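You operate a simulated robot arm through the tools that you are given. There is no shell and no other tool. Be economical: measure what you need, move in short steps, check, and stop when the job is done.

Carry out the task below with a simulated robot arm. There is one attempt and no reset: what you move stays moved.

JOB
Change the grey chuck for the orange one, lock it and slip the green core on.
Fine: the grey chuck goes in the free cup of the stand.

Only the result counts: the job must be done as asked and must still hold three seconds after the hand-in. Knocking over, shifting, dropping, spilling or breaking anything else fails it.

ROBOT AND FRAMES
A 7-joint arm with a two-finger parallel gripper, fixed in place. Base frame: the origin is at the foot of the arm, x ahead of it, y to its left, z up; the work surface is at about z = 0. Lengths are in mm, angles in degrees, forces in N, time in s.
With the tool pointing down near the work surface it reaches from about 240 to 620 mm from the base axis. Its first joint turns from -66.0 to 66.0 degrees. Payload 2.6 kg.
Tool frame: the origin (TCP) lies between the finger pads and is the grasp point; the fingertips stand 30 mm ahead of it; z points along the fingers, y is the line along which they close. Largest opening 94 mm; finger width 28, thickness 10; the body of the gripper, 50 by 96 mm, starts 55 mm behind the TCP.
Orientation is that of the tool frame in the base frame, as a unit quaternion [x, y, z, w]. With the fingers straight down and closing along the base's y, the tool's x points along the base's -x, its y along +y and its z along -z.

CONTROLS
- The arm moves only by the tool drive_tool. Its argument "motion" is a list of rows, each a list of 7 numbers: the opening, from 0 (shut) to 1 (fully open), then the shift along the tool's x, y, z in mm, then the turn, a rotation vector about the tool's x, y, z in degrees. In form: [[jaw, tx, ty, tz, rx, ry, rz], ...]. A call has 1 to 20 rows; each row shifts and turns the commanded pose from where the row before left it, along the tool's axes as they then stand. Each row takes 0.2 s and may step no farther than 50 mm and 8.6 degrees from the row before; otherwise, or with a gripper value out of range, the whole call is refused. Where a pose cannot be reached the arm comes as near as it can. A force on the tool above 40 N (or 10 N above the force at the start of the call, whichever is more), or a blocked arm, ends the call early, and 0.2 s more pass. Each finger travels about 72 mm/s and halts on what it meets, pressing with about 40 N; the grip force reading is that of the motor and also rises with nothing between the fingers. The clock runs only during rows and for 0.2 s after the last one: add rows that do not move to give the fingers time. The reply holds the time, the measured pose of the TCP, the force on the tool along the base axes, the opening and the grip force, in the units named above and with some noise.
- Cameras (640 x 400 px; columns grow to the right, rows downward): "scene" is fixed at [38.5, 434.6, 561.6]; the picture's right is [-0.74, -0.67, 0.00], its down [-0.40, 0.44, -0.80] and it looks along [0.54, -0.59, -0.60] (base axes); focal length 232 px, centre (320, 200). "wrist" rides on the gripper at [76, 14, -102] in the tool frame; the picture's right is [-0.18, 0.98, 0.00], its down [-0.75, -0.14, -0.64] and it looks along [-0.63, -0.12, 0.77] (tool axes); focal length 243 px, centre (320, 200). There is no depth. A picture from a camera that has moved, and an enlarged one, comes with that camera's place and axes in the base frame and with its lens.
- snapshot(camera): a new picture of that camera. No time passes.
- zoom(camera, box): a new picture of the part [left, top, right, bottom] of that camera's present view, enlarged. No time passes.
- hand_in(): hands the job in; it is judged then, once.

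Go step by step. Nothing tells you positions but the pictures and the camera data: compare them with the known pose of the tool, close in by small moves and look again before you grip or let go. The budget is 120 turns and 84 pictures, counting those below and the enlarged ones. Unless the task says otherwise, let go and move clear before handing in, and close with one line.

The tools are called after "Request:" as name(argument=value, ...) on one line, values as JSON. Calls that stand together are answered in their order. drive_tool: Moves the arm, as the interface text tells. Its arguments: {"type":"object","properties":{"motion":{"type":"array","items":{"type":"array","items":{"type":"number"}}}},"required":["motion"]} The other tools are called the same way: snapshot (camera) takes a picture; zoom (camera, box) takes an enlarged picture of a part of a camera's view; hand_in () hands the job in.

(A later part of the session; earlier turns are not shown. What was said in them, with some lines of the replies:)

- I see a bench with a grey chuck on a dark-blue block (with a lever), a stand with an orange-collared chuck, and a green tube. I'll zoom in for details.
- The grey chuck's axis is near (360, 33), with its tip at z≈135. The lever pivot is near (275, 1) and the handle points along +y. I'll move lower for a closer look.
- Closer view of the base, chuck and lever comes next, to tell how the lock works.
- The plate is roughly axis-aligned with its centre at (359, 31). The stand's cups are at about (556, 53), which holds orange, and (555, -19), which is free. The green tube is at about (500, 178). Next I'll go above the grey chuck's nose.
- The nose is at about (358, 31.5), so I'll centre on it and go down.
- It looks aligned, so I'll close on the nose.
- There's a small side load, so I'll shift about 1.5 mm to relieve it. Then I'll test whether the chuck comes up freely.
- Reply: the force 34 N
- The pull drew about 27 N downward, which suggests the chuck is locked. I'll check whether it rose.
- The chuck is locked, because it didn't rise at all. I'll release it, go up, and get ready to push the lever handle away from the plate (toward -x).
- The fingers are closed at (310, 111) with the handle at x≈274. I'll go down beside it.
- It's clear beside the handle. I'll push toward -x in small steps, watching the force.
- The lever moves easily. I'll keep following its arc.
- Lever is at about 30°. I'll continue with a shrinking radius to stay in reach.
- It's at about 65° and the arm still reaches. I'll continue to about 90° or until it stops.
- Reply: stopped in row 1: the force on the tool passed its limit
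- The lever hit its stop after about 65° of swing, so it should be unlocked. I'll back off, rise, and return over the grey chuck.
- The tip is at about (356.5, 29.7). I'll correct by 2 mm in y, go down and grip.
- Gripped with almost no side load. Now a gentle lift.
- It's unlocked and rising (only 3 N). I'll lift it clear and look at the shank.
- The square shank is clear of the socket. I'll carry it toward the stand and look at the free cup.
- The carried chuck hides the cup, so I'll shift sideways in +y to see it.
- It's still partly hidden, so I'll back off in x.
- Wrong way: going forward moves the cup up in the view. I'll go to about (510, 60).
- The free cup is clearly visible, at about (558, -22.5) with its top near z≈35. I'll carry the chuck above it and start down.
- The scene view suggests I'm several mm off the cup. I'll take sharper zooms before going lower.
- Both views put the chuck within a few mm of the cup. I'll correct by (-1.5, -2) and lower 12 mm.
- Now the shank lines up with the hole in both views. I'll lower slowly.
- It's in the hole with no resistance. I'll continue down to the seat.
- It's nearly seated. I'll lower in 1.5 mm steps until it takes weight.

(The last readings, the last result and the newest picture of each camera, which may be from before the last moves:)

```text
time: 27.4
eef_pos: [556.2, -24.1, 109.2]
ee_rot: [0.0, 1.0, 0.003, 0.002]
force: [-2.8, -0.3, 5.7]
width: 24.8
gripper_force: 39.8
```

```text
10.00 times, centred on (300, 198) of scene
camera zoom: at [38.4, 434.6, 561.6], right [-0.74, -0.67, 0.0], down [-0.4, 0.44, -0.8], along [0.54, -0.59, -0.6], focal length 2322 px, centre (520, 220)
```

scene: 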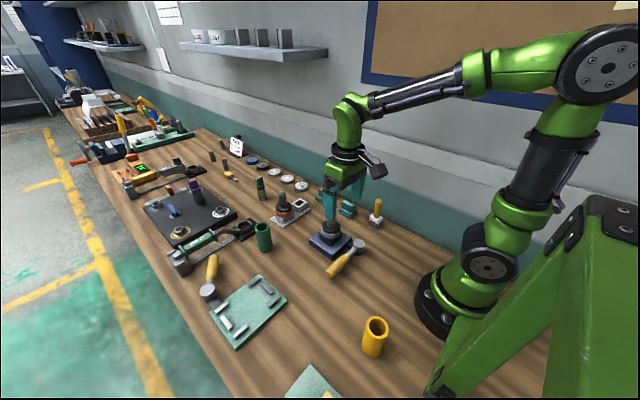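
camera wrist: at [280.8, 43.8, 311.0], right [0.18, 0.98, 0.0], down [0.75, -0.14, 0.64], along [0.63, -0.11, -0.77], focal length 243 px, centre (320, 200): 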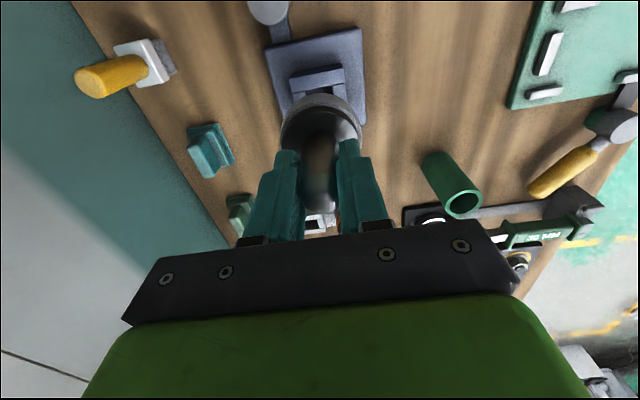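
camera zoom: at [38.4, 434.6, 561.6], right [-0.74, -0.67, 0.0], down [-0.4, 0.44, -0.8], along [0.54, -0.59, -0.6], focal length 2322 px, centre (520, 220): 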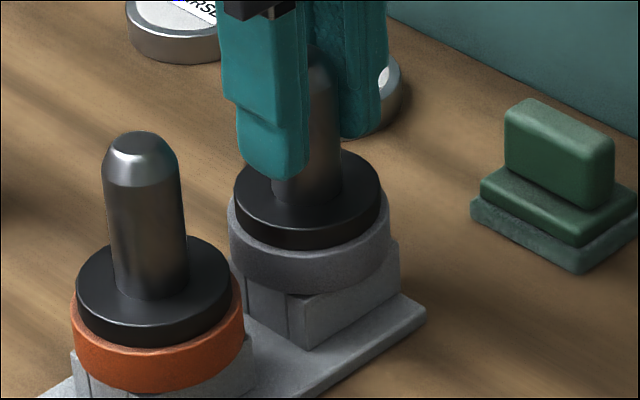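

It's seated, judging by the matching visible height of orange's cup. I'll release, rise and check.

Request:
drive_tool(motion=[[0.2, 0, 0, -0.5, 0, 0, 0], [0.5, 0, 0, 0, 0, 0, 0], [0.5, 0, 0, 0, 0, 0, 0], [0.5, 0, 0, -30, 0, 0, 0], [0.5, 0, 0, -40, 0, 0, 0], [0.6, 30, 40, 0, 0, 0, 0], [0.6, 10, 36, 0, 0, 0, 0], [0.6, 0, 0, 0, 0, 0, 0]])

Request:
zoom(camera="scene", box=[270, 170, 330, 230])

Request:
snapshot(camera="wrist")

```text
time: 29.2
eef_pos: [515.7, 51.9, 180.9]
ee_rot: [-0.001, 1.0, 0.003, -0.001]
force: [-0.6, 0.3, -0.2]
width: 56.2
gripper_force: 0.1
```

```text
6.67 times, centred on (300, 200) of scene
camera zoom: at [38.4, 434.6, 561.6], right [-0.74, -0.67, 0.0], down [-0.4, 0.44, -0.8], along [0.54, -0.59, -0.6], focal length 1548 px, centre (453, 200)
```

zoom: 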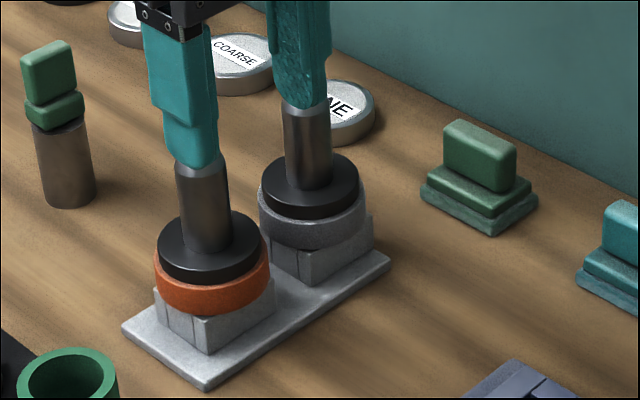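

```text
35 pictures are left
camera wrist: at [439.1, 66.0, 283.9], right [0.18, 0.98, 0.0], down [0.75, -0.14, 0.64], along [0.63, -0.11, -0.77], focal length 243 px, centre (320, 200)
```

wrist: 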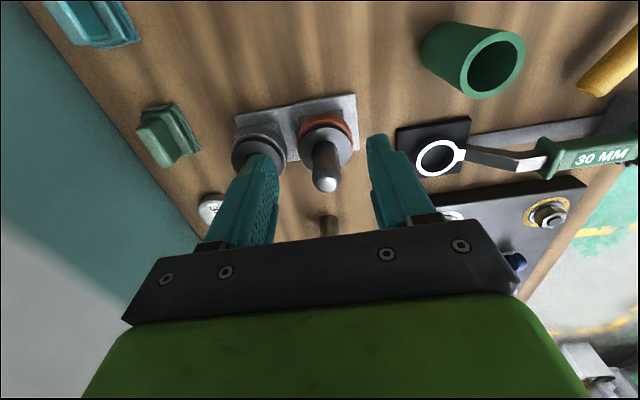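

The grey chuck sits flush in its cup. The orange nose is at about (555, 50.3), so next I'll go over it, down and grip.

Request:
drive_tool(motion=[[0.6, -40.5, -1.5, 0, 0, 0, 0], [0.6, 0, 0, 20, 0, 0, 0], [0.6, 0, 0, 25, 0, 0, 0], [0.6, 0, 0, 25, 0, 0, 0], [0.6, 0, 0, 0, 0, 0, 0]])

Request:
snapshot(camera="wrist")

```text
time: 30.4
eef_pos: [556.4, 50.7, 110.1]
ee_rot: [-0.002, 1.0, 0.002, 0.001]
force: [0.4, -0.3, -0.8]
width: 56.5
gripper_force: 0.0
```

```text
34 pictures are left
camera wrist: at [479.5, 64.4, 213.5], right [0.18, 0.98, 0.01], down [0.75, -0.14, 0.64], along [0.63, -0.11, -0.77], focal length 243 px, centre (320, 200)
```

wrist: 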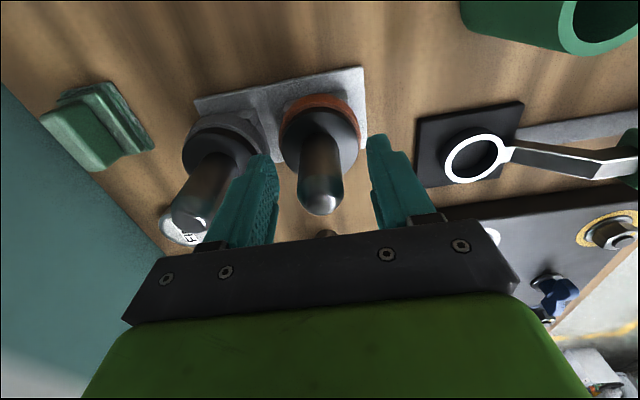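

Centred; I'll close and lift.

Request:
drive_tool(motion=[[0.4, 0, 0, 0, 0, 0, 0], [0, 0, 0, 0, 0, 0, 0], [0, 0, 0, 0, 0, 0, 0], [0, 0, 0, 0, 0, 0, 0], [0, 0, 0, -3, 0, 0, 0], [0, 0, 0, -4, 0, 0, 0], [0, 0, 0, 0, 0, 0, 0]])

```text
time: 32.0
eef_pos: [556.2, 49.5, 116.8]
ee_rot: [-0.002, 1.0, 0.003, 0.0]
force: [0.5, -0.5, -2.6]
width: 24.4
gripper_force: 40.2
```

It lifts freely. I'll raise it, look at how it sits in the grip, then carry it to the base.

Request:
drive_tool(motion=[[0, 0, 0, -20, 0, 0, 0], [0, 0, 0, -30, 0, 0, 0], [0, 0, 0, -35, 0, 0, 0], [0, 40, -4, 0, 0, 0, 0], [0, 40, -4, 0, 0, 0, 0], [0, 40, -4, 0, 0, 0, 0], [0, 40, -4, 0, 0, 0, 0], [0, 39, -3, 0, 0, 0, 0], [0, 0, 0, 0, 0, 0, 0]])

Request:
zoom(camera="wrist", box=[220, 60, 420, 210])

Request:
zoom(camera="scene", box=[290, 190, 360, 260])

```text
time: 34.0
eef_pos: [356.6, 29.7, 201.1]
ee_rot: [-0.002, 1.0, 0.002, 0.0]
force: [0.2, -0.1, -2.9]
width: 24.3
gripper_force: 39.7
```

```text
2.67 times, centred on (320, 135) of wrist
camera zoom: at [279.8, 44.0, 305.4], right [0.18, 0.98, 0.0], down [0.75, -0.14, 0.64], along [0.63, -0.11, -0.77], focal length 647 px, centre (320, 373)
```

zoom: 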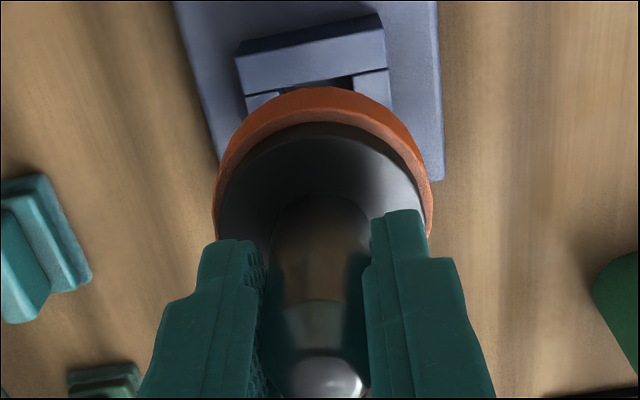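

```text
5.71 times, centred on (325, 225) of scene
camera zoom: at [38.5, 434.6, 561.6], right [-0.74, -0.67, 0.0], down [-0.4, 0.44, -0.8], along [0.54, -0.59, -0.6], focal length 1327 px, centre (291, 57)
```

zoom: 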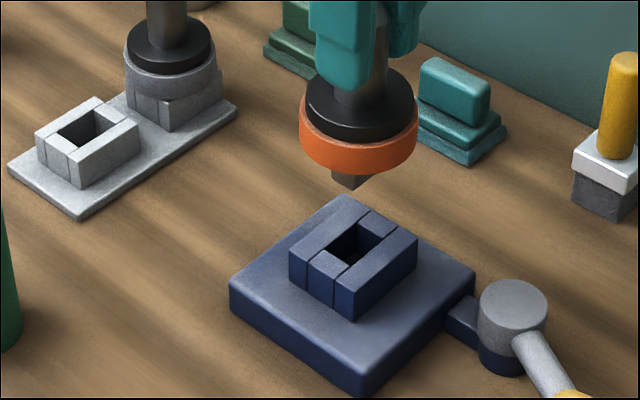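

The grip matches the grey one within about 1 mm. I'll fine-tune by 0.5 mm and go down to just above the socket.

Request:
drive_tool(motion=[[0, -0.5, 0.5, 20, 0, 0, 0], [0, 0, 0, 20, 0, 0, 0], [0, 0, 0, 0, 0, 0, 0]])

Request:
zoom(camera="scene", box=[310, 200, 350, 240])

Request:
zoom(camera="wrist", box=[260, 40, 380, 115])

```text
time: 34.8
eef_pos: [357.9, 31.9, 161.8]
ee_rot: [-0.002, 1.0, 0.002, 0.0]
force: [0.4, -0.7, -3.1]
width: 24.5
gripper_force: 39.5
```

```text
10.00 times, centred on (330, 220) of scene
camera zoom: at [38.5, 434.6, 561.6], right [-0.74, -0.67, 0.0], down [-0.4, 0.44, -0.8], along [0.54, -0.59, -0.6], focal length 2322 px, centre (220, 0)
```

zoom: 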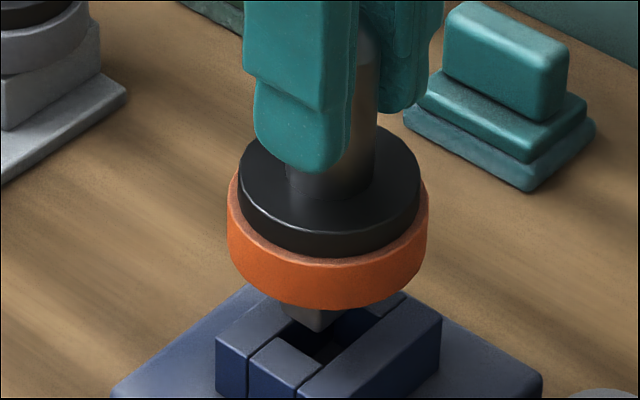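

```text
5.33 times, centred on (320, 78) of wrist
camera zoom: at [281.3, 45.1, 264.8], right [0.18, 0.98, 0.01], down [0.75, -0.14, 0.64], along [0.63, -0.11, -0.77], focal length 1294 px, centre (320, 853)
```

zoom: 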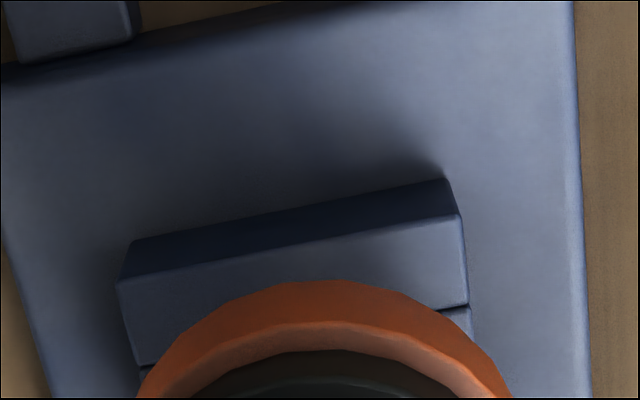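

Aligned over the socket. I'll lower in small steps.

Request:
drive_tool(motion=[[0, 0, 0, 3, 0, 0, 0], [0, 0, 0, 3, 0, 0, 0], [0, 0, 0, 3, 0, 0, 0], [0, 0, 0, 3, 0, 0, 0], [0, 0, 0, 3, 0, 0, 0], [0, 0, 0, 3, 0, 0, 0], [0, 0, 0, 0, 0, 0, 0]])

Request:
zoom(camera="scene", box=[310, 200, 350, 240])

```text
time: 36.4
eef_pos: [359.4, 30.8, 144.0]
ee_rot: [-0.002, 1.0, 0.003, 0.0]
force: [0.2, 0.4, -2.5]
width: 24.4
gripper_force: 39.8
```

```text
10.00 times, centred on (330, 220) of scene
camera zoom: at [38.5, 434.6, 561.6], right [-0.74, -0.67, 0.0], down [-0.4, 0.44, -0.8], along [0.54, -0.59, -0.6], focal length 2322 px, centre (220, 0)
```

zoom: 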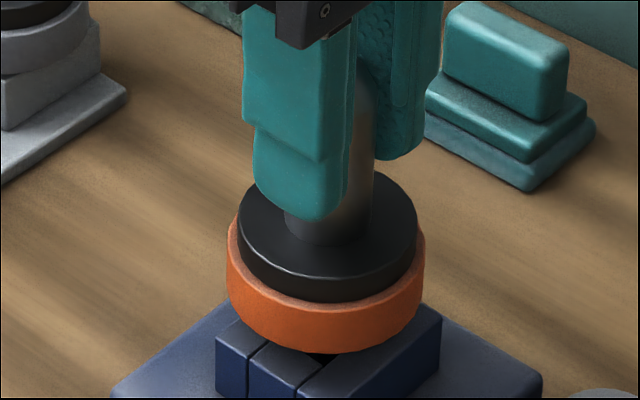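

In the hole, with no load. I'll go on to the seat, expected at TCP z≈128.

Request:
drive_tool(motion=[[0, 0, 0, 3, 0, 0, 0], [0, 0, 0, 3, 0, 0, 0], [0, 0, 0, 3, 0, 0, 0], [0, 0, 0, 2, 0, 0, 0], [0, 0, 0, 2, 0, 0, 0], [0, 0, 0, 1.5, 0, 0, 0], [0, 0, 0, 1, 0, 0, 0], [0, 0, 0, 0, 0, 0, 0]])

Request:
zoom(camera="scene", box=[310, 200, 350, 240])

```text
time: 38.2
eef_pos: [358.4, 31.8, 128.3]
ee_rot: [-0.002, 1.0, 0.003, 0.0]
force: [0.1, -2.9, 0.5]
width: 24.3
gripper_force: 39.8
```

```text
10.00 times, centred on (330, 220) of scene
camera zoom: at [38.5, 434.6, 561.6], right [-0.74, -0.67, 0.0], down [-0.4, 0.44, -0.8], along [0.54, -0.59, -0.6], focal length 2322 px, centre (220, 0)
```

zoom: 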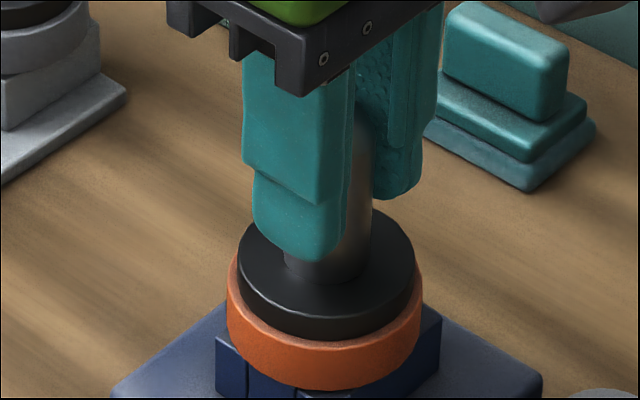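

It's touching the seat. One more mm to make sure, then release and go up clear.

Request:
drive_tool(motion=[[0, 0, 0, 1, 0, 0, 0], [0, 0, 0, 0, 0, 0, 0]])

```text
time: 38.8
eef_pos: [358.1, 31.4, 127.1]
ee_rot: [-0.001, 1.0, 0.003, 0.001]
force: [-5.2, -4.5, 20.2]
width: 24.4
gripper_force: 39.9
```

It's firmly seated at 127. I'll release, rise, close the fingers and move to the far side of the lever (about 227, -6).

Request:
drive_tool(motion=[[0.2, 0, 0, -1, 0, 0, 0], [0.5, 0, 0, 0, 0, 0, 0], [0.5, 0, 0, 0, 0, 0, 0], [0.5, 0, 0, -30, 0, 0, 0], [0.5, 0, 0, -33, 0, 0, 0], [0.2, 44, -12, 0, 0, 0, 0], [0, 44, -13, 0, 0, 0, 0], [0, 43, -13, 0, 0, 0, 0], [0, 0, 0, 0, 0, 0, 0]])

Request:
snapshot(camera="wrist")

Request:
zoom(camera="scene", box=[290, 180, 400, 300])

```text
time: 40.8
eef_pos: [226.4, -6.3, 191.1]
ee_rot: [-0.001, 1.0, 0.003, 0.0]
force: [1.4, 0.0, -0.2]
width: 0.0
gripper_force: 33.0
```

```text
27 pictures are left
camera wrist: at [149.5, 6.3, 294.7], right [0.18, 0.98, 0.0], down [0.75, -0.14, 0.64], along [0.63, -0.11, -0.77], focal length 243 px, centre (320, 200)
```

wrist: 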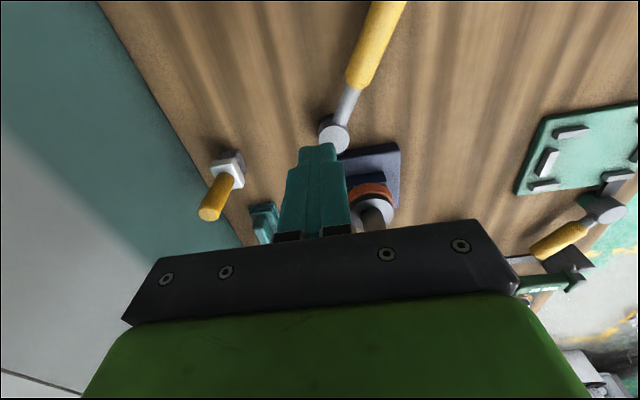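

```text
3.33 times, centred on (345, 240) of scene
camera zoom: at [38.4, 434.6, 561.6], right [-0.74, -0.67, 0.0], down [-0.4, 0.44, -0.8], along [0.54, -0.59, -0.6], focal length 774 px, centre (237, 67)
```

zoom: 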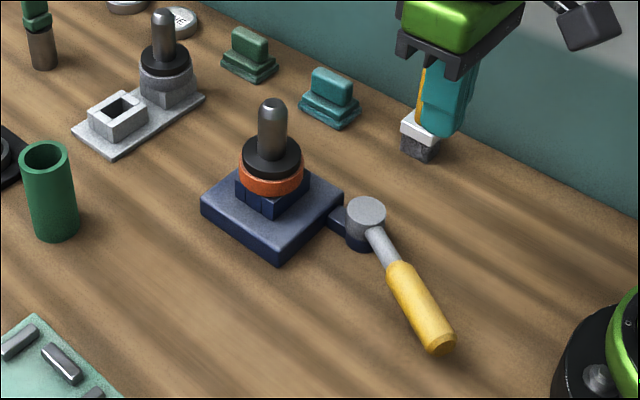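

Orange is seated and the lever is at about 58–63°. I'll lower on its far side and sweep it back along its arc, in checked steps.

Request:
drive_tool(motion=[[0, 0, 0, 45, 0, 0, 0], [0, 0, 0, 45, 0, 0, 0], [0, 0, 0, 48, 0, 0, 0], [0, 0, 0, 0, 0, 0, 0]])

Request:
snapshot(camera="wrist")

```text
time: 41.8
eef_pos: [227.1, -6.0, 51.5]
ee_rot: [-0.001, 1.0, 0.003, -0.002]
force: [0.1, -0.5, -0.1]
width: 0.0
gripper_force: 32.6
```

```text
25 pictures are left
camera wrist: at [150.9, 8.0, 156.3], right [0.18, 0.98, 0.0], down [0.76, -0.14, 0.64], along [0.63, -0.11, -0.77], focal length 243 px, centre (320, 200)
```

wrist: 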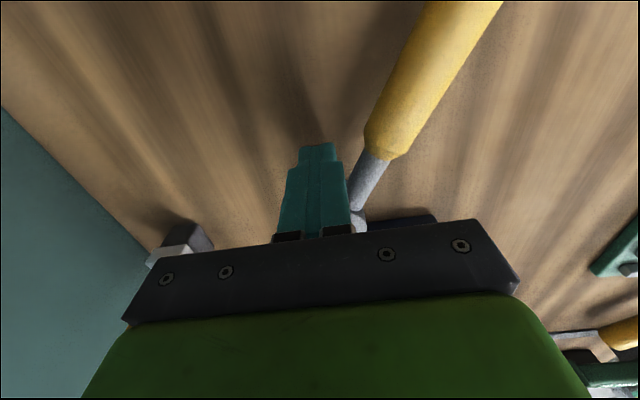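

In place beside the shaft. I'll sweep +y.

Request:
drive_tool(motion=[[0, 0, 5, 0, 0, 0, 0], [0, 0, 5, 0, 0, 0, 0], [0, 0, 5, 0, 0, 0, 0], [0, 0, 6, 0, 0, 0, 0], [0, -1, 6, 0, 0, 0, 0], [0, -1, 5, 0, 0, 0, 0], [0, 0, 0, 0, 0, 0, 0]])

Request:
snapshot(camera="wrist")

```text
time: 43.4
eef_pos: [229.1, 26.2, 53.5]
ee_rot: [-0.001, 1.0, 0.003, -0.001]
force: [-0.4, -1.3, 1.6]
width: 0.1
gripper_force: 33.0
```

```text
24 pictures are left
camera wrist: at [152.4, 39.6, 156.4], right [0.18, 0.98, 0.01], down [0.75, -0.14, 0.64], along [0.63, -0.11, -0.77], focal length 243 px, centre (320, 200)
```

wrist: 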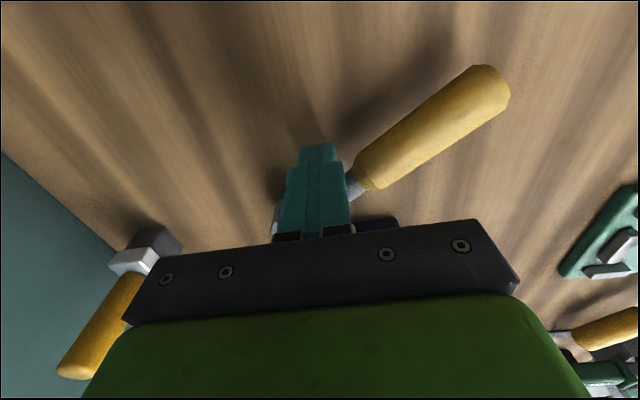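

Lever is at about 33°. I'll continue toward +x and +y.

Request:
drive_tool(motion=[[0, -1, 6, 0, 0, 0, 0], [0, -2, 7, 0, 0, 0, 0], [0, -3, 7, 0, 0, 0, 0], [0, -4, 7, 0, 0, 0, 0], [0, -5, 7, 0, 0, 0, 0], [0, -4, 6, 0, 0, 0, 0], [0, 0, 0, 0, 0, 0, 0]])

Request:
snapshot(camera="wrist")

```text
time: 44.6
eef_pos: [244.4, 52.7, 53.6]
ee_rot: [0.004, 1.0, 0.0, 0.002]
force: [1.3, -4.6, -2.3]
width: 0.0
gripper_force: 33.0
stopped in row 5: the force on the tool passed its limit (the readings are from after the stop); the commanded pose is now the measured one
```

```text
23 pictures are left
camera wrist: at [168.0, 68.0, 156.5], right [0.19, 0.98, 0.0], down [0.75, -0.15, 0.64], along [0.63, -0.12, -0.76], focal length 243 px, centre (320, 200)
```

wrist: 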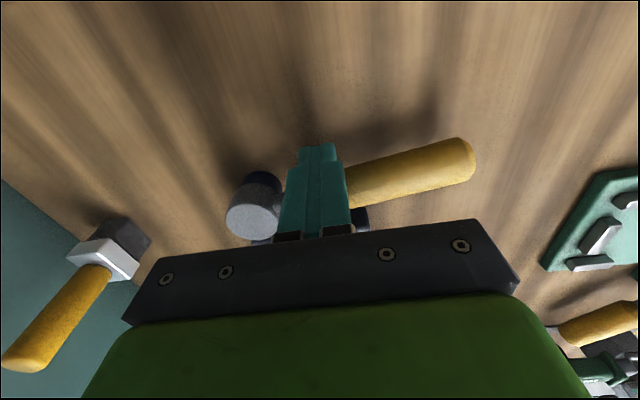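

Almost home (≈5°). The finger likely caught the handle's shoulder, so I'll back off, shift out along the handle and push +x.

Request:
drive_tool(motion=[[0, 10, -4, 0, 0, 0, 0], [0, 10, 0, 0, 0, 0, 0], [0, 0, 24, 0, 0, 0, 0], [0, 0, 24, 0, 0, 0, 0], [0, -5, 0, 0, 0, 0, 0], [0, -5, 0, 0, 0, 0, 0], [0, -4, 0, 0, 0, 0, 0], [0, 0, 0, 0, 0, 0, 0]])

Request:
snapshot(camera="wrist")

```text
time: 46.4
eef_pos: [238.4, 96.6, 54.0]
ee_rot: [0.005, 1.0, 0.0, 0.002]
force: [-0.5, 0.4, 1.2]
width: 0.1
gripper_force: 32.7
```

```text
22 pictures are left
camera wrist: at [162.3, 112.1, 156.8], right [0.19, 0.98, 0.0], down [0.75, -0.15, 0.64], along [0.63, -0.12, -0.76], focal length 243 px, centre (320, 200)
```

wrist: 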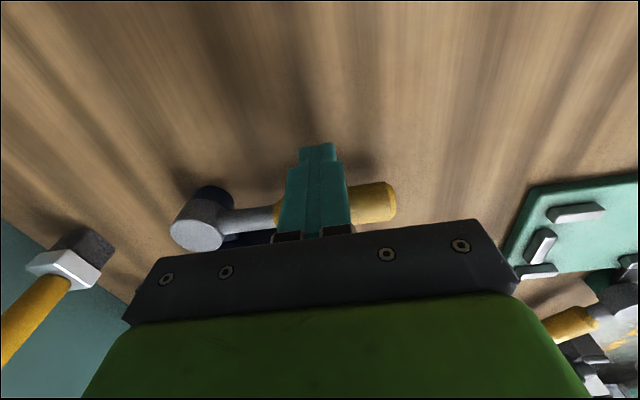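

Now I'll push +x on the handle with finer steps until it meets the stop.

Request:
drive_tool(motion=[[0, -4, 0, 0, 0, 0, 0], [0, -3, 0, 0, 0, 0, 0], [0, -3, 0, 0, 0, 0, 0], [0, -3, 0, 0, 0, 0, 0], [0, -2, 0, 0, 0, 0, 0], [0, 0, 0, 0, 0, 0, 0]])

```text
time: 47.8
eef_pos: [251.9, 95.8, 53.4]
ee_rot: [0.004, 1.0, 0.0, -0.001]
force: [-17.2, 3.2, 6.4]
width: 0.0
gripper_force: 33.1
```

Request:
drive_tool(motion=[[0, -2, 0, 0, 0, 0, 0], [0, 0, 0, 0, 0, 0, 0]])

Request:
zoom(camera="scene", box=[290, 180, 400, 300])

```text
time: 48.4
eef_pos: [251.4, 96.3, 53.1]
ee_rot: [0.004, 1.0, 0.0, -0.004]
force: [-30.9, 9.1, 9.0]
width: 0.0
gripper_force: 33.2
```

```text
3.33 times, centred on (345, 240) of scene
camera zoom: at [38.4, 434.6, 561.6], right [-0.74, -0.67, 0.0], down [-0.4, 0.44, -0.8], along [0.54, -0.59, -0.6], focal length 774 px, centre (237, 67)
```

zoom: 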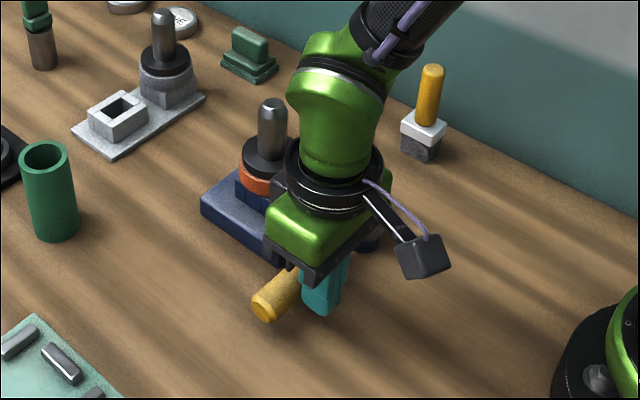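

The lever is back at its original locked position against a firm stop. I'll back off, rise, and go toward the green core.

Request:
drive_tool(motion=[[0, 10, 0, 0, 0, 0, 0], [0, 0, 0, -45, 0, 0, 0], [0, 0, 0, -45, 0, 0, 0], [0, 0, 0, -47, 0, 0, 0], [0.4, -41, 15, 0, 0, 0, 0], [0.8, -41, 15, 0, 0, 0, 0], [0.8, -41, 15, 0, 0, 0, 0], [0.8, -41, 15, 0, 0, 0, 0], [0.8, -41, 15, 0, 0, 0, 0], [0.8, 0, 0, 0, 0, 0, 0]])

Request:
snapshot(camera="wrist")

Request:
zoom(camera="scene", box=[240, 180, 380, 300])

```text
time: 50.6
eef_pos: [451.4, 169.9, 190.4]
ee_rot: [0.004, 1.0, 0.0, 0.002]
force: [-0.6, 0.5, -0.4]
width: 75.2
gripper_force: 0.2
```

```text
20 pictures are left
camera wrist: at [374.7, 185.4, 293.5], right [0.19, 0.98, 0.0], down [0.75, -0.15, 0.64], along [0.63, -0.12, -0.77], focal length 243 px, centre (320, 200)
```

wrist: 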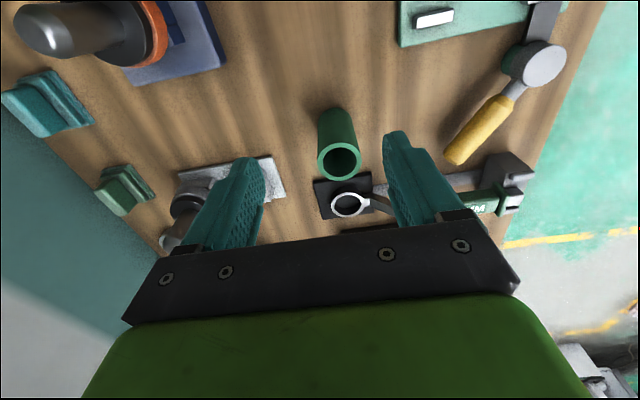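

```text
3.33 times, centred on (310, 240) of scene
camera zoom: at [38.5, 434.6, 561.6], right [-0.74, -0.67, 0.0], down [-0.4, 0.44, -0.8], along [0.54, -0.59, -0.6], focal length 774 px, centre (353, 67)
```

zoom: 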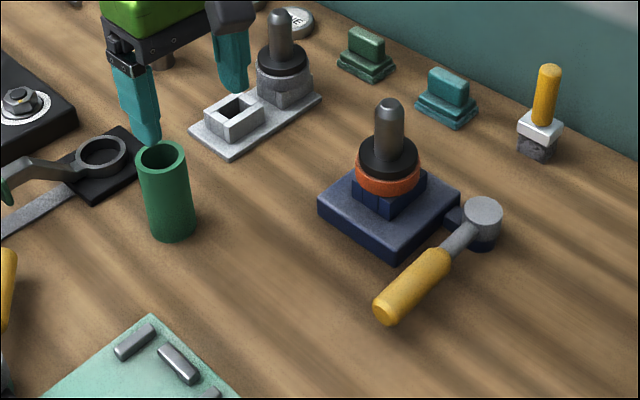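

The core's axis is at about (498, 180). I'll go over it and straight down to mid-height.

Request:
drive_tool(motion=[[0.8, -46, 9.5, 0, 0, 0, 0], [0.8, 0, 0, 30, 0, 0, 0], [0.8, 0, 0, 40, 0, 0, 0], [0.8, 0, 0, 30, 0, 0, 0], [0.8, 0, 0, 0, 0, 0, 0]])

Request:
snapshot(camera="wrist")

```text
time: 51.8
eef_pos: [497.3, 179.6, 88.8]
ee_rot: [0.004, 1.0, 0.0, 0.002]
force: [0.3, 0.1, 0.3]
width: 75.0
gripper_force: 0.1
```

```text
18 pictures are left
camera wrist: at [420.6, 194.7, 193.2], right [0.19, 0.98, 0.0], down [0.75, -0.15, 0.64], along [0.63, -0.12, -0.76], focal length 243 px, centre (320, 200)
```

wrist: 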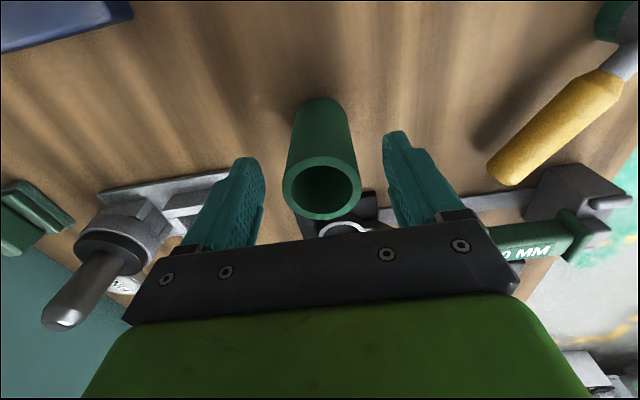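

Perfectly centred. I'll lower 25 mm and grip.

Request:
drive_tool(motion=[[0.8, 0, 0, 25, 0, 0, 0], [0.6, 0, 0, 0, 0, 0, 0], [0.3, 0, 0, 0, 0, 0, 0], [0.3, 0, 0, 0, 0, 0, 0], [0.3, 0, 0, 0, 0, 0, 0]])

```text
time: 53.0
eef_pos: [497.5, 179.9, 64.8]
ee_rot: [0.003, 1.0, 0.0, 0.002]
force: [0.2, 0.2, -0.1]
width: 42.2
gripper_force: 40.3
```

Gripped at 42 mm. I'll lift high and carry it over to the orange nose.

Request:
drive_tool(motion=[[0.3, 0, 0, -20, 0, 0, 0], [0.3, 0, 0, -45, 0, 0, 0], [0.3, 0, 0, -45, 0, 0, 0], [0.3, 0, 0, -48, 0, 0, 0], [0.3, 28, -30, 0, 0, 0, 0], [0.3, 28, -30, 0, 0, 0, 0], [0.3, 28, -30, 0, 0, 0, 0], [0.3, 28, -30, 0, 0, 0, 0], [0.3, 26, -28, 0, 0, 0, 0], [0.3, 0, 0, 0, 0, 0, 0]])

Request:
zoom(camera="scene", box=[290, 160, 370, 240])

Request:
snapshot(camera="wrist")

```text
time: 55.2
eef_pos: [356.8, 33.0, 222.1]
ee_rot: [0.003, 1.0, 0.0, 0.001]
force: [1.1, 1.0, 0.2]
width: 42.1
gripper_force: 40.3
```

```text
5.00 times, centred on (330, 200) of scene
camera zoom: at [38.5, 434.6, 561.6], right [-0.74, -0.67, 0.0], down [-0.4, 0.44, -0.8], along [0.54, -0.59, -0.6], focal length 1161 px, centre (270, 200)
```

zoom: 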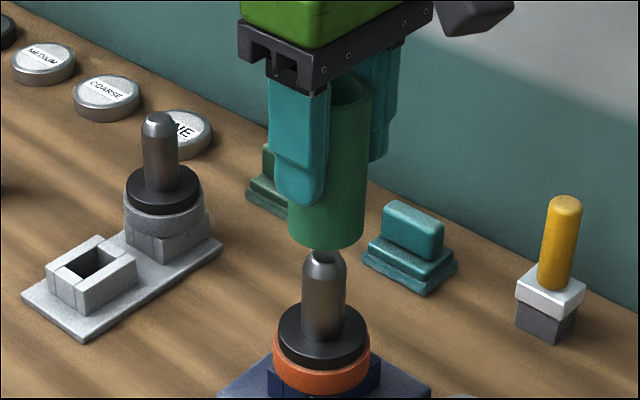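

```text
16 pictures are left
camera wrist: at [281.1, 48.1, 326.8], right [0.19, 0.98, 0.0], down [0.75, -0.15, 0.64], along [0.63, -0.12, -0.76], focal length 243 px, centre (320, 200)
```

wrist: 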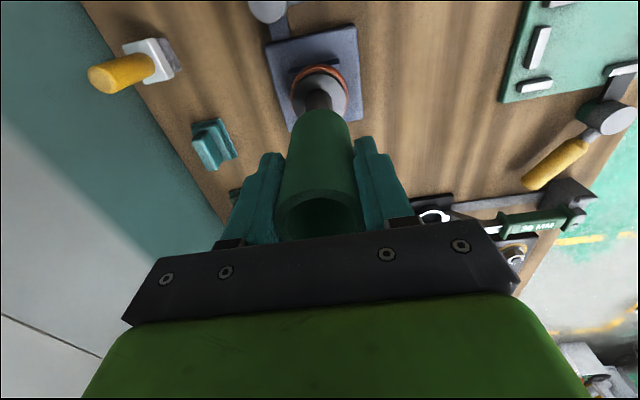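

The tube sits nearly over the nose. I'll nudge 1.5 mm in +x and lower to just around the tip.

Request:
drive_tool(motion=[[0.3, -1.5, -0.5, 8, 0, 0, 0], [0.3, 0, 0, 8, 0, 0, 0], [0.3, 0, 0, 0, 0, 0, 0]])

Request:
zoom(camera="scene", box=[310, 190, 360, 240])

Request:
zoom(camera="wrist", box=[260, 40, 380, 115])

```text
time: 56.0
eef_pos: [360.3, 32.1, 208.4]
ee_rot: [0.005, 1.0, 0.0, 0.002]
force: [0.4, -0.1, -0.4]
width: 42.0
gripper_force: 39.9
```

```text
8.00 times, centred on (335, 215) of scene
camera zoom: at [38.5, 434.6, 561.6], right [-0.74, -0.67, 0.0], down [-0.4, 0.44, -0.8], along [0.54, -0.59, -0.6], focal length 1858 px, centre (200, 80)
```

zoom: 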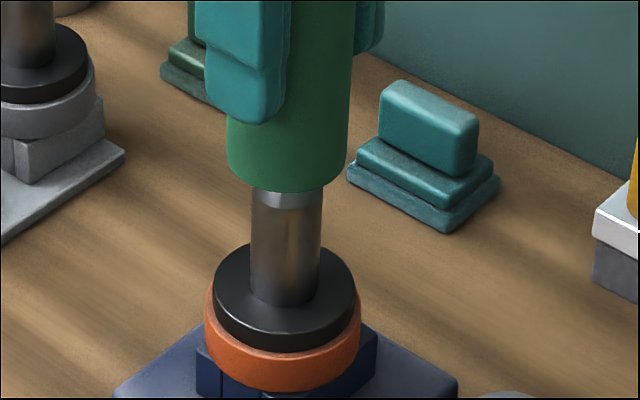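

```text
5.33 times, centred on (320, 78) of wrist
camera zoom: at [282.6, 47.4, 311.0], right [0.19, 0.98, 0.0], down [0.75, -0.15, 0.64], along [0.63, -0.12, -0.76], focal length 1294 px, centre (320, 853)
```

zoom: 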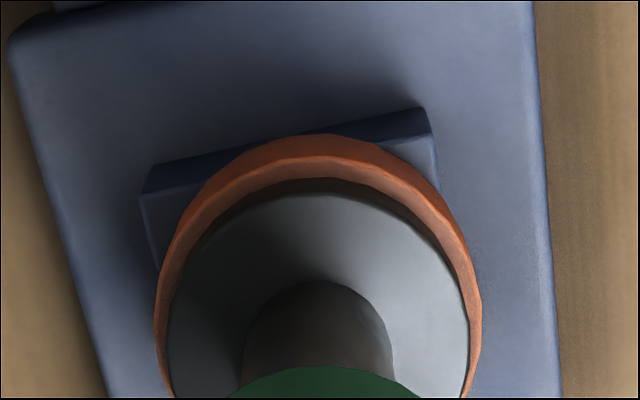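

It's well centred in both views. I'll lower in small steps and watch the force.

Request:
drive_tool(motion=[[0.3, 0, -0.5, 4, 0, 0, 0], [0.3, 0, 0, 4, 0, 0, 0], [0.3, 0, 0, 4, 0, 0, 0], [0.3, 0, 0, 4, 0, 0, 0], [0.3, 0, 0, 4, 0, 0, 0], [0.3, 0, 0, 0, 0, 0, 0]])

Request:
zoom(camera="scene", box=[310, 190, 360, 240])

```text
time: 57.4
eef_pos: [359.2, 31.9, 187.1]
ee_rot: [0.005, 1.0, 0.001, 0.002]
force: [-0.4, 0.1, -0.7]
width: 42.1
gripper_force: 39.8
```

```text
8.00 times, centred on (335, 215) of scene
camera zoom: at [38.5, 434.6, 561.6], right [-0.74, -0.67, 0.0], down [-0.4, 0.44, -0.8], along [0.54, -0.59, -0.6], focal length 1858 px, centre (200, 80)
```

zoom: 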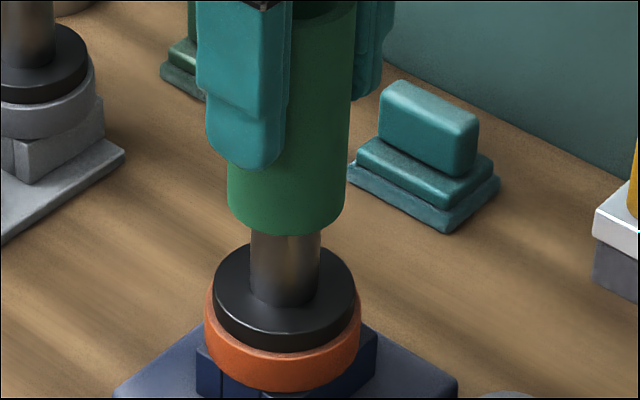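

The tip is inside the tube with no contact. I'll continue down.

Request:
drive_tool(motion=[[0.3, 0, 0, 4, 0, 0, 0], [0.3, 0, 0, 4, 0, 0, 0], [0.3, 0, 0, 4, 0, 0, 0], [0.3, 0, 0, 4, 0, 0, 0], [0.3, 0, 0, 4, 0, 0, 0], [0.3, 0, 0, 4, 0, 0, 0], [0.3, 0, 0, 4, 0, 0, 0], [0.3, 0, 0, 0, 0, 0, 0]])

Request:
zoom(camera="scene", box=[310, 190, 360, 240])

```text
time: 59.2
eef_pos: [357.9, 32.1, 158.8]
ee_rot: [0.003, 1.0, 0.0, 0.002]
force: [0.0, -0.3, -0.8]
width: 42.0
gripper_force: 40.4
```

```text
8.00 times, centred on (335, 215) of scene
camera zoom: at [38.5, 434.6, 561.6], right [-0.74, -0.67, 0.0], down [-0.4, 0.44, -0.8], along [0.54, -0.59, -0.6], focal length 1858 px, centre (200, 80)
```

zoom: 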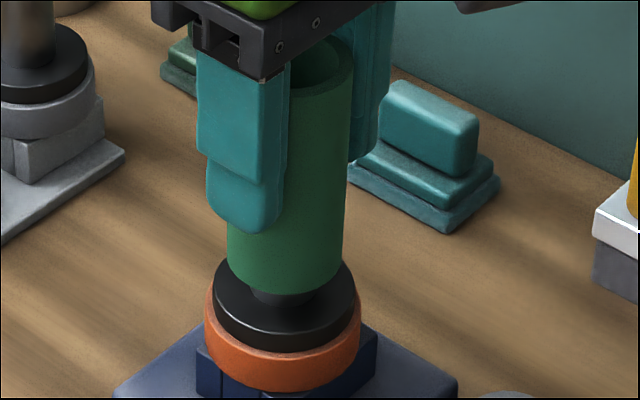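

Close to the shoulder now. Small steps until contact.

Request:
drive_tool(motion=[[0.3, 0, 0, 3, 0, 0, 0], [0.3, 0, 0, 2, 0, 0, 0], [0.3, 0, 0, 2, 0, 0, 0], [0.3, 0, 0, 1.5, 0, 0, 0], [0.3, 0, 0, 1.5, 0, 0, 0], [0.3, 0, 0, 0, 0, 0, 0]])

```text
time: 60.6
eef_pos: [359.5, 32.7, 150.6]
ee_rot: [0.003, 1.0, 0.0, 0.002]
force: [0.5, -0.3, 0.2]
width: 41.7
gripper_force: 39.9
```

Request:
drive_tool(motion=[[0.3, 0, 0, 1.5, 0, 0, 0], [0.3, 0, 0, 1.5, 0, 0, 0], [0.3, 0, 0, 0, 0, 0, 0]])

Request:
zoom(camera="scene", box=[310, 190, 360, 240])

```text
time: 61.4
eef_pos: [359.8, 31.9, 146.6]
ee_rot: [0.003, 1.0, 0.0, 0.002]
force: [-0.3, 0.4, -0.2]
width: 42.1
gripper_force: 40.5
```

```text
8.00 times, centred on (335, 215) of scene
camera zoom: at [38.5, 434.6, 561.6], right [-0.74, -0.67, 0.0], down [-0.4, 0.44, -0.8], along [0.54, -0.59, -0.6], focal length 1858 px, centre (200, 80)
```

zoom: 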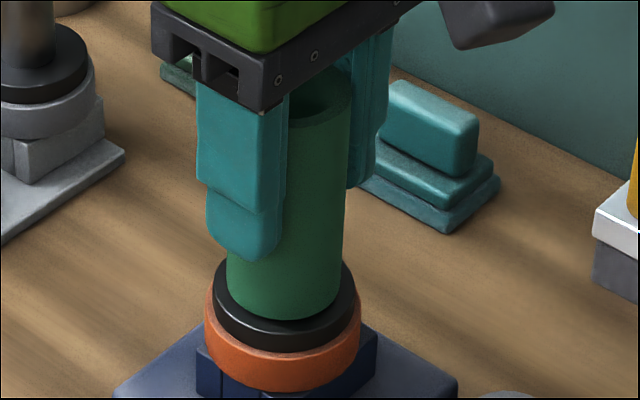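

Almost on the shoulder, with no contact force yet. Another 1–2 mm.

Request:
drive_tool(motion=[[0.3, 0, 0, 1.5, 0, 0, 0], [0.3, 0, 0, 1.5, 0, 0, 0], [0.3, 0, 0, 0, 0, 0, 0]])

```text
time: 62.2
eef_pos: [359.9, 31.2, 144.7]
ee_rot: [0.004, 1.0, 0.001, 0.004]
force: [-7.7, -1.7, 25.5]
width: 42.2
gripper_force: 40.0
```

Contact at 25 N, so the core is on the shoulder. I'll ease up, open and rise clear.

Request:
drive_tool(motion=[[0.3, 0, 0, -1, 0, 0, 0], [0.5, 0, 0, 0, 0, 0, 0], [0.7, 0, 0, 0, 0, 0, 0], [0.7, 0, 0, 0, 0, 0, 0], [0.7, 0, 0, -30, 0, 0, 0], [0.7, 0, 0, -40, 0, 0, 0], [0.7, 0, 0, -40, 0, 0, 0], [0.7, 40, 0, -10, 0, 0, 0], [0.7, 40, 0, 0, 0, 0, 0], [0.7, 0, 0, 0, 0, 0, 0]])

Request:
zoom(camera="scene", box=[240, 170, 380, 290])

Request:
snapshot(camera="wrist")

```text
time: 64.4
eef_pos: [279.8, 31.8, 264.5]
ee_rot: [0.004, 1.0, 0.0, 0.002]
force: [-0.4, 0.4, 0.7]
width: 65.6
gripper_force: 0.1
```

```text
3.33 times, centred on (310, 230) of scene
camera zoom: at [38.4, 434.6, 561.6], right [-0.74, -0.67, 0.0], down [-0.4, 0.44, -0.8], along [0.54, -0.59, -0.6], focal length 774 px, centre (353, 100)
```

zoom: 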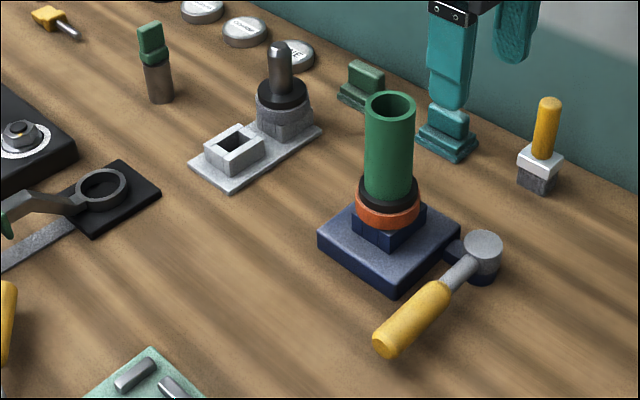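

```text
9 pictures are left
camera wrist: at [202.9, 47.7, 367.3], right [0.19, 0.98, 0.0], down [0.75, -0.15, 0.64], along [0.63, -0.12, -0.76], focal length 243 px, centre (320, 200)
```

wrist: 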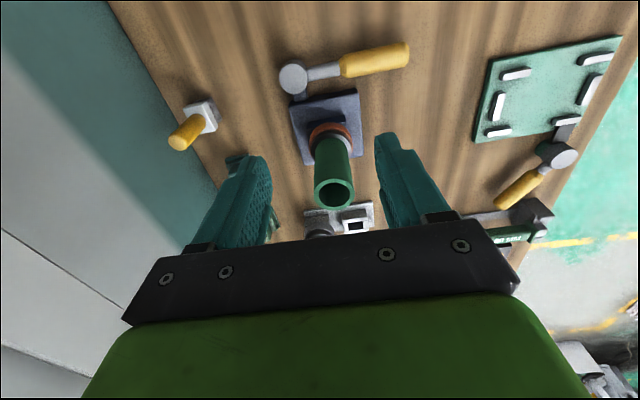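

The grey chuck is flush in the stand's free cup. The orange chuck is seated with the lever at its original locked position, the green core stands on it, and the gripper is clear. I'm handing it in.

Request:
hand_in()

```text
The job is handed in.
```

The job is handed in: the grey chuck is in the stand's free cup, the orange chuck is in the base with the lever pushed back to the locked stop, and the green core is on it.
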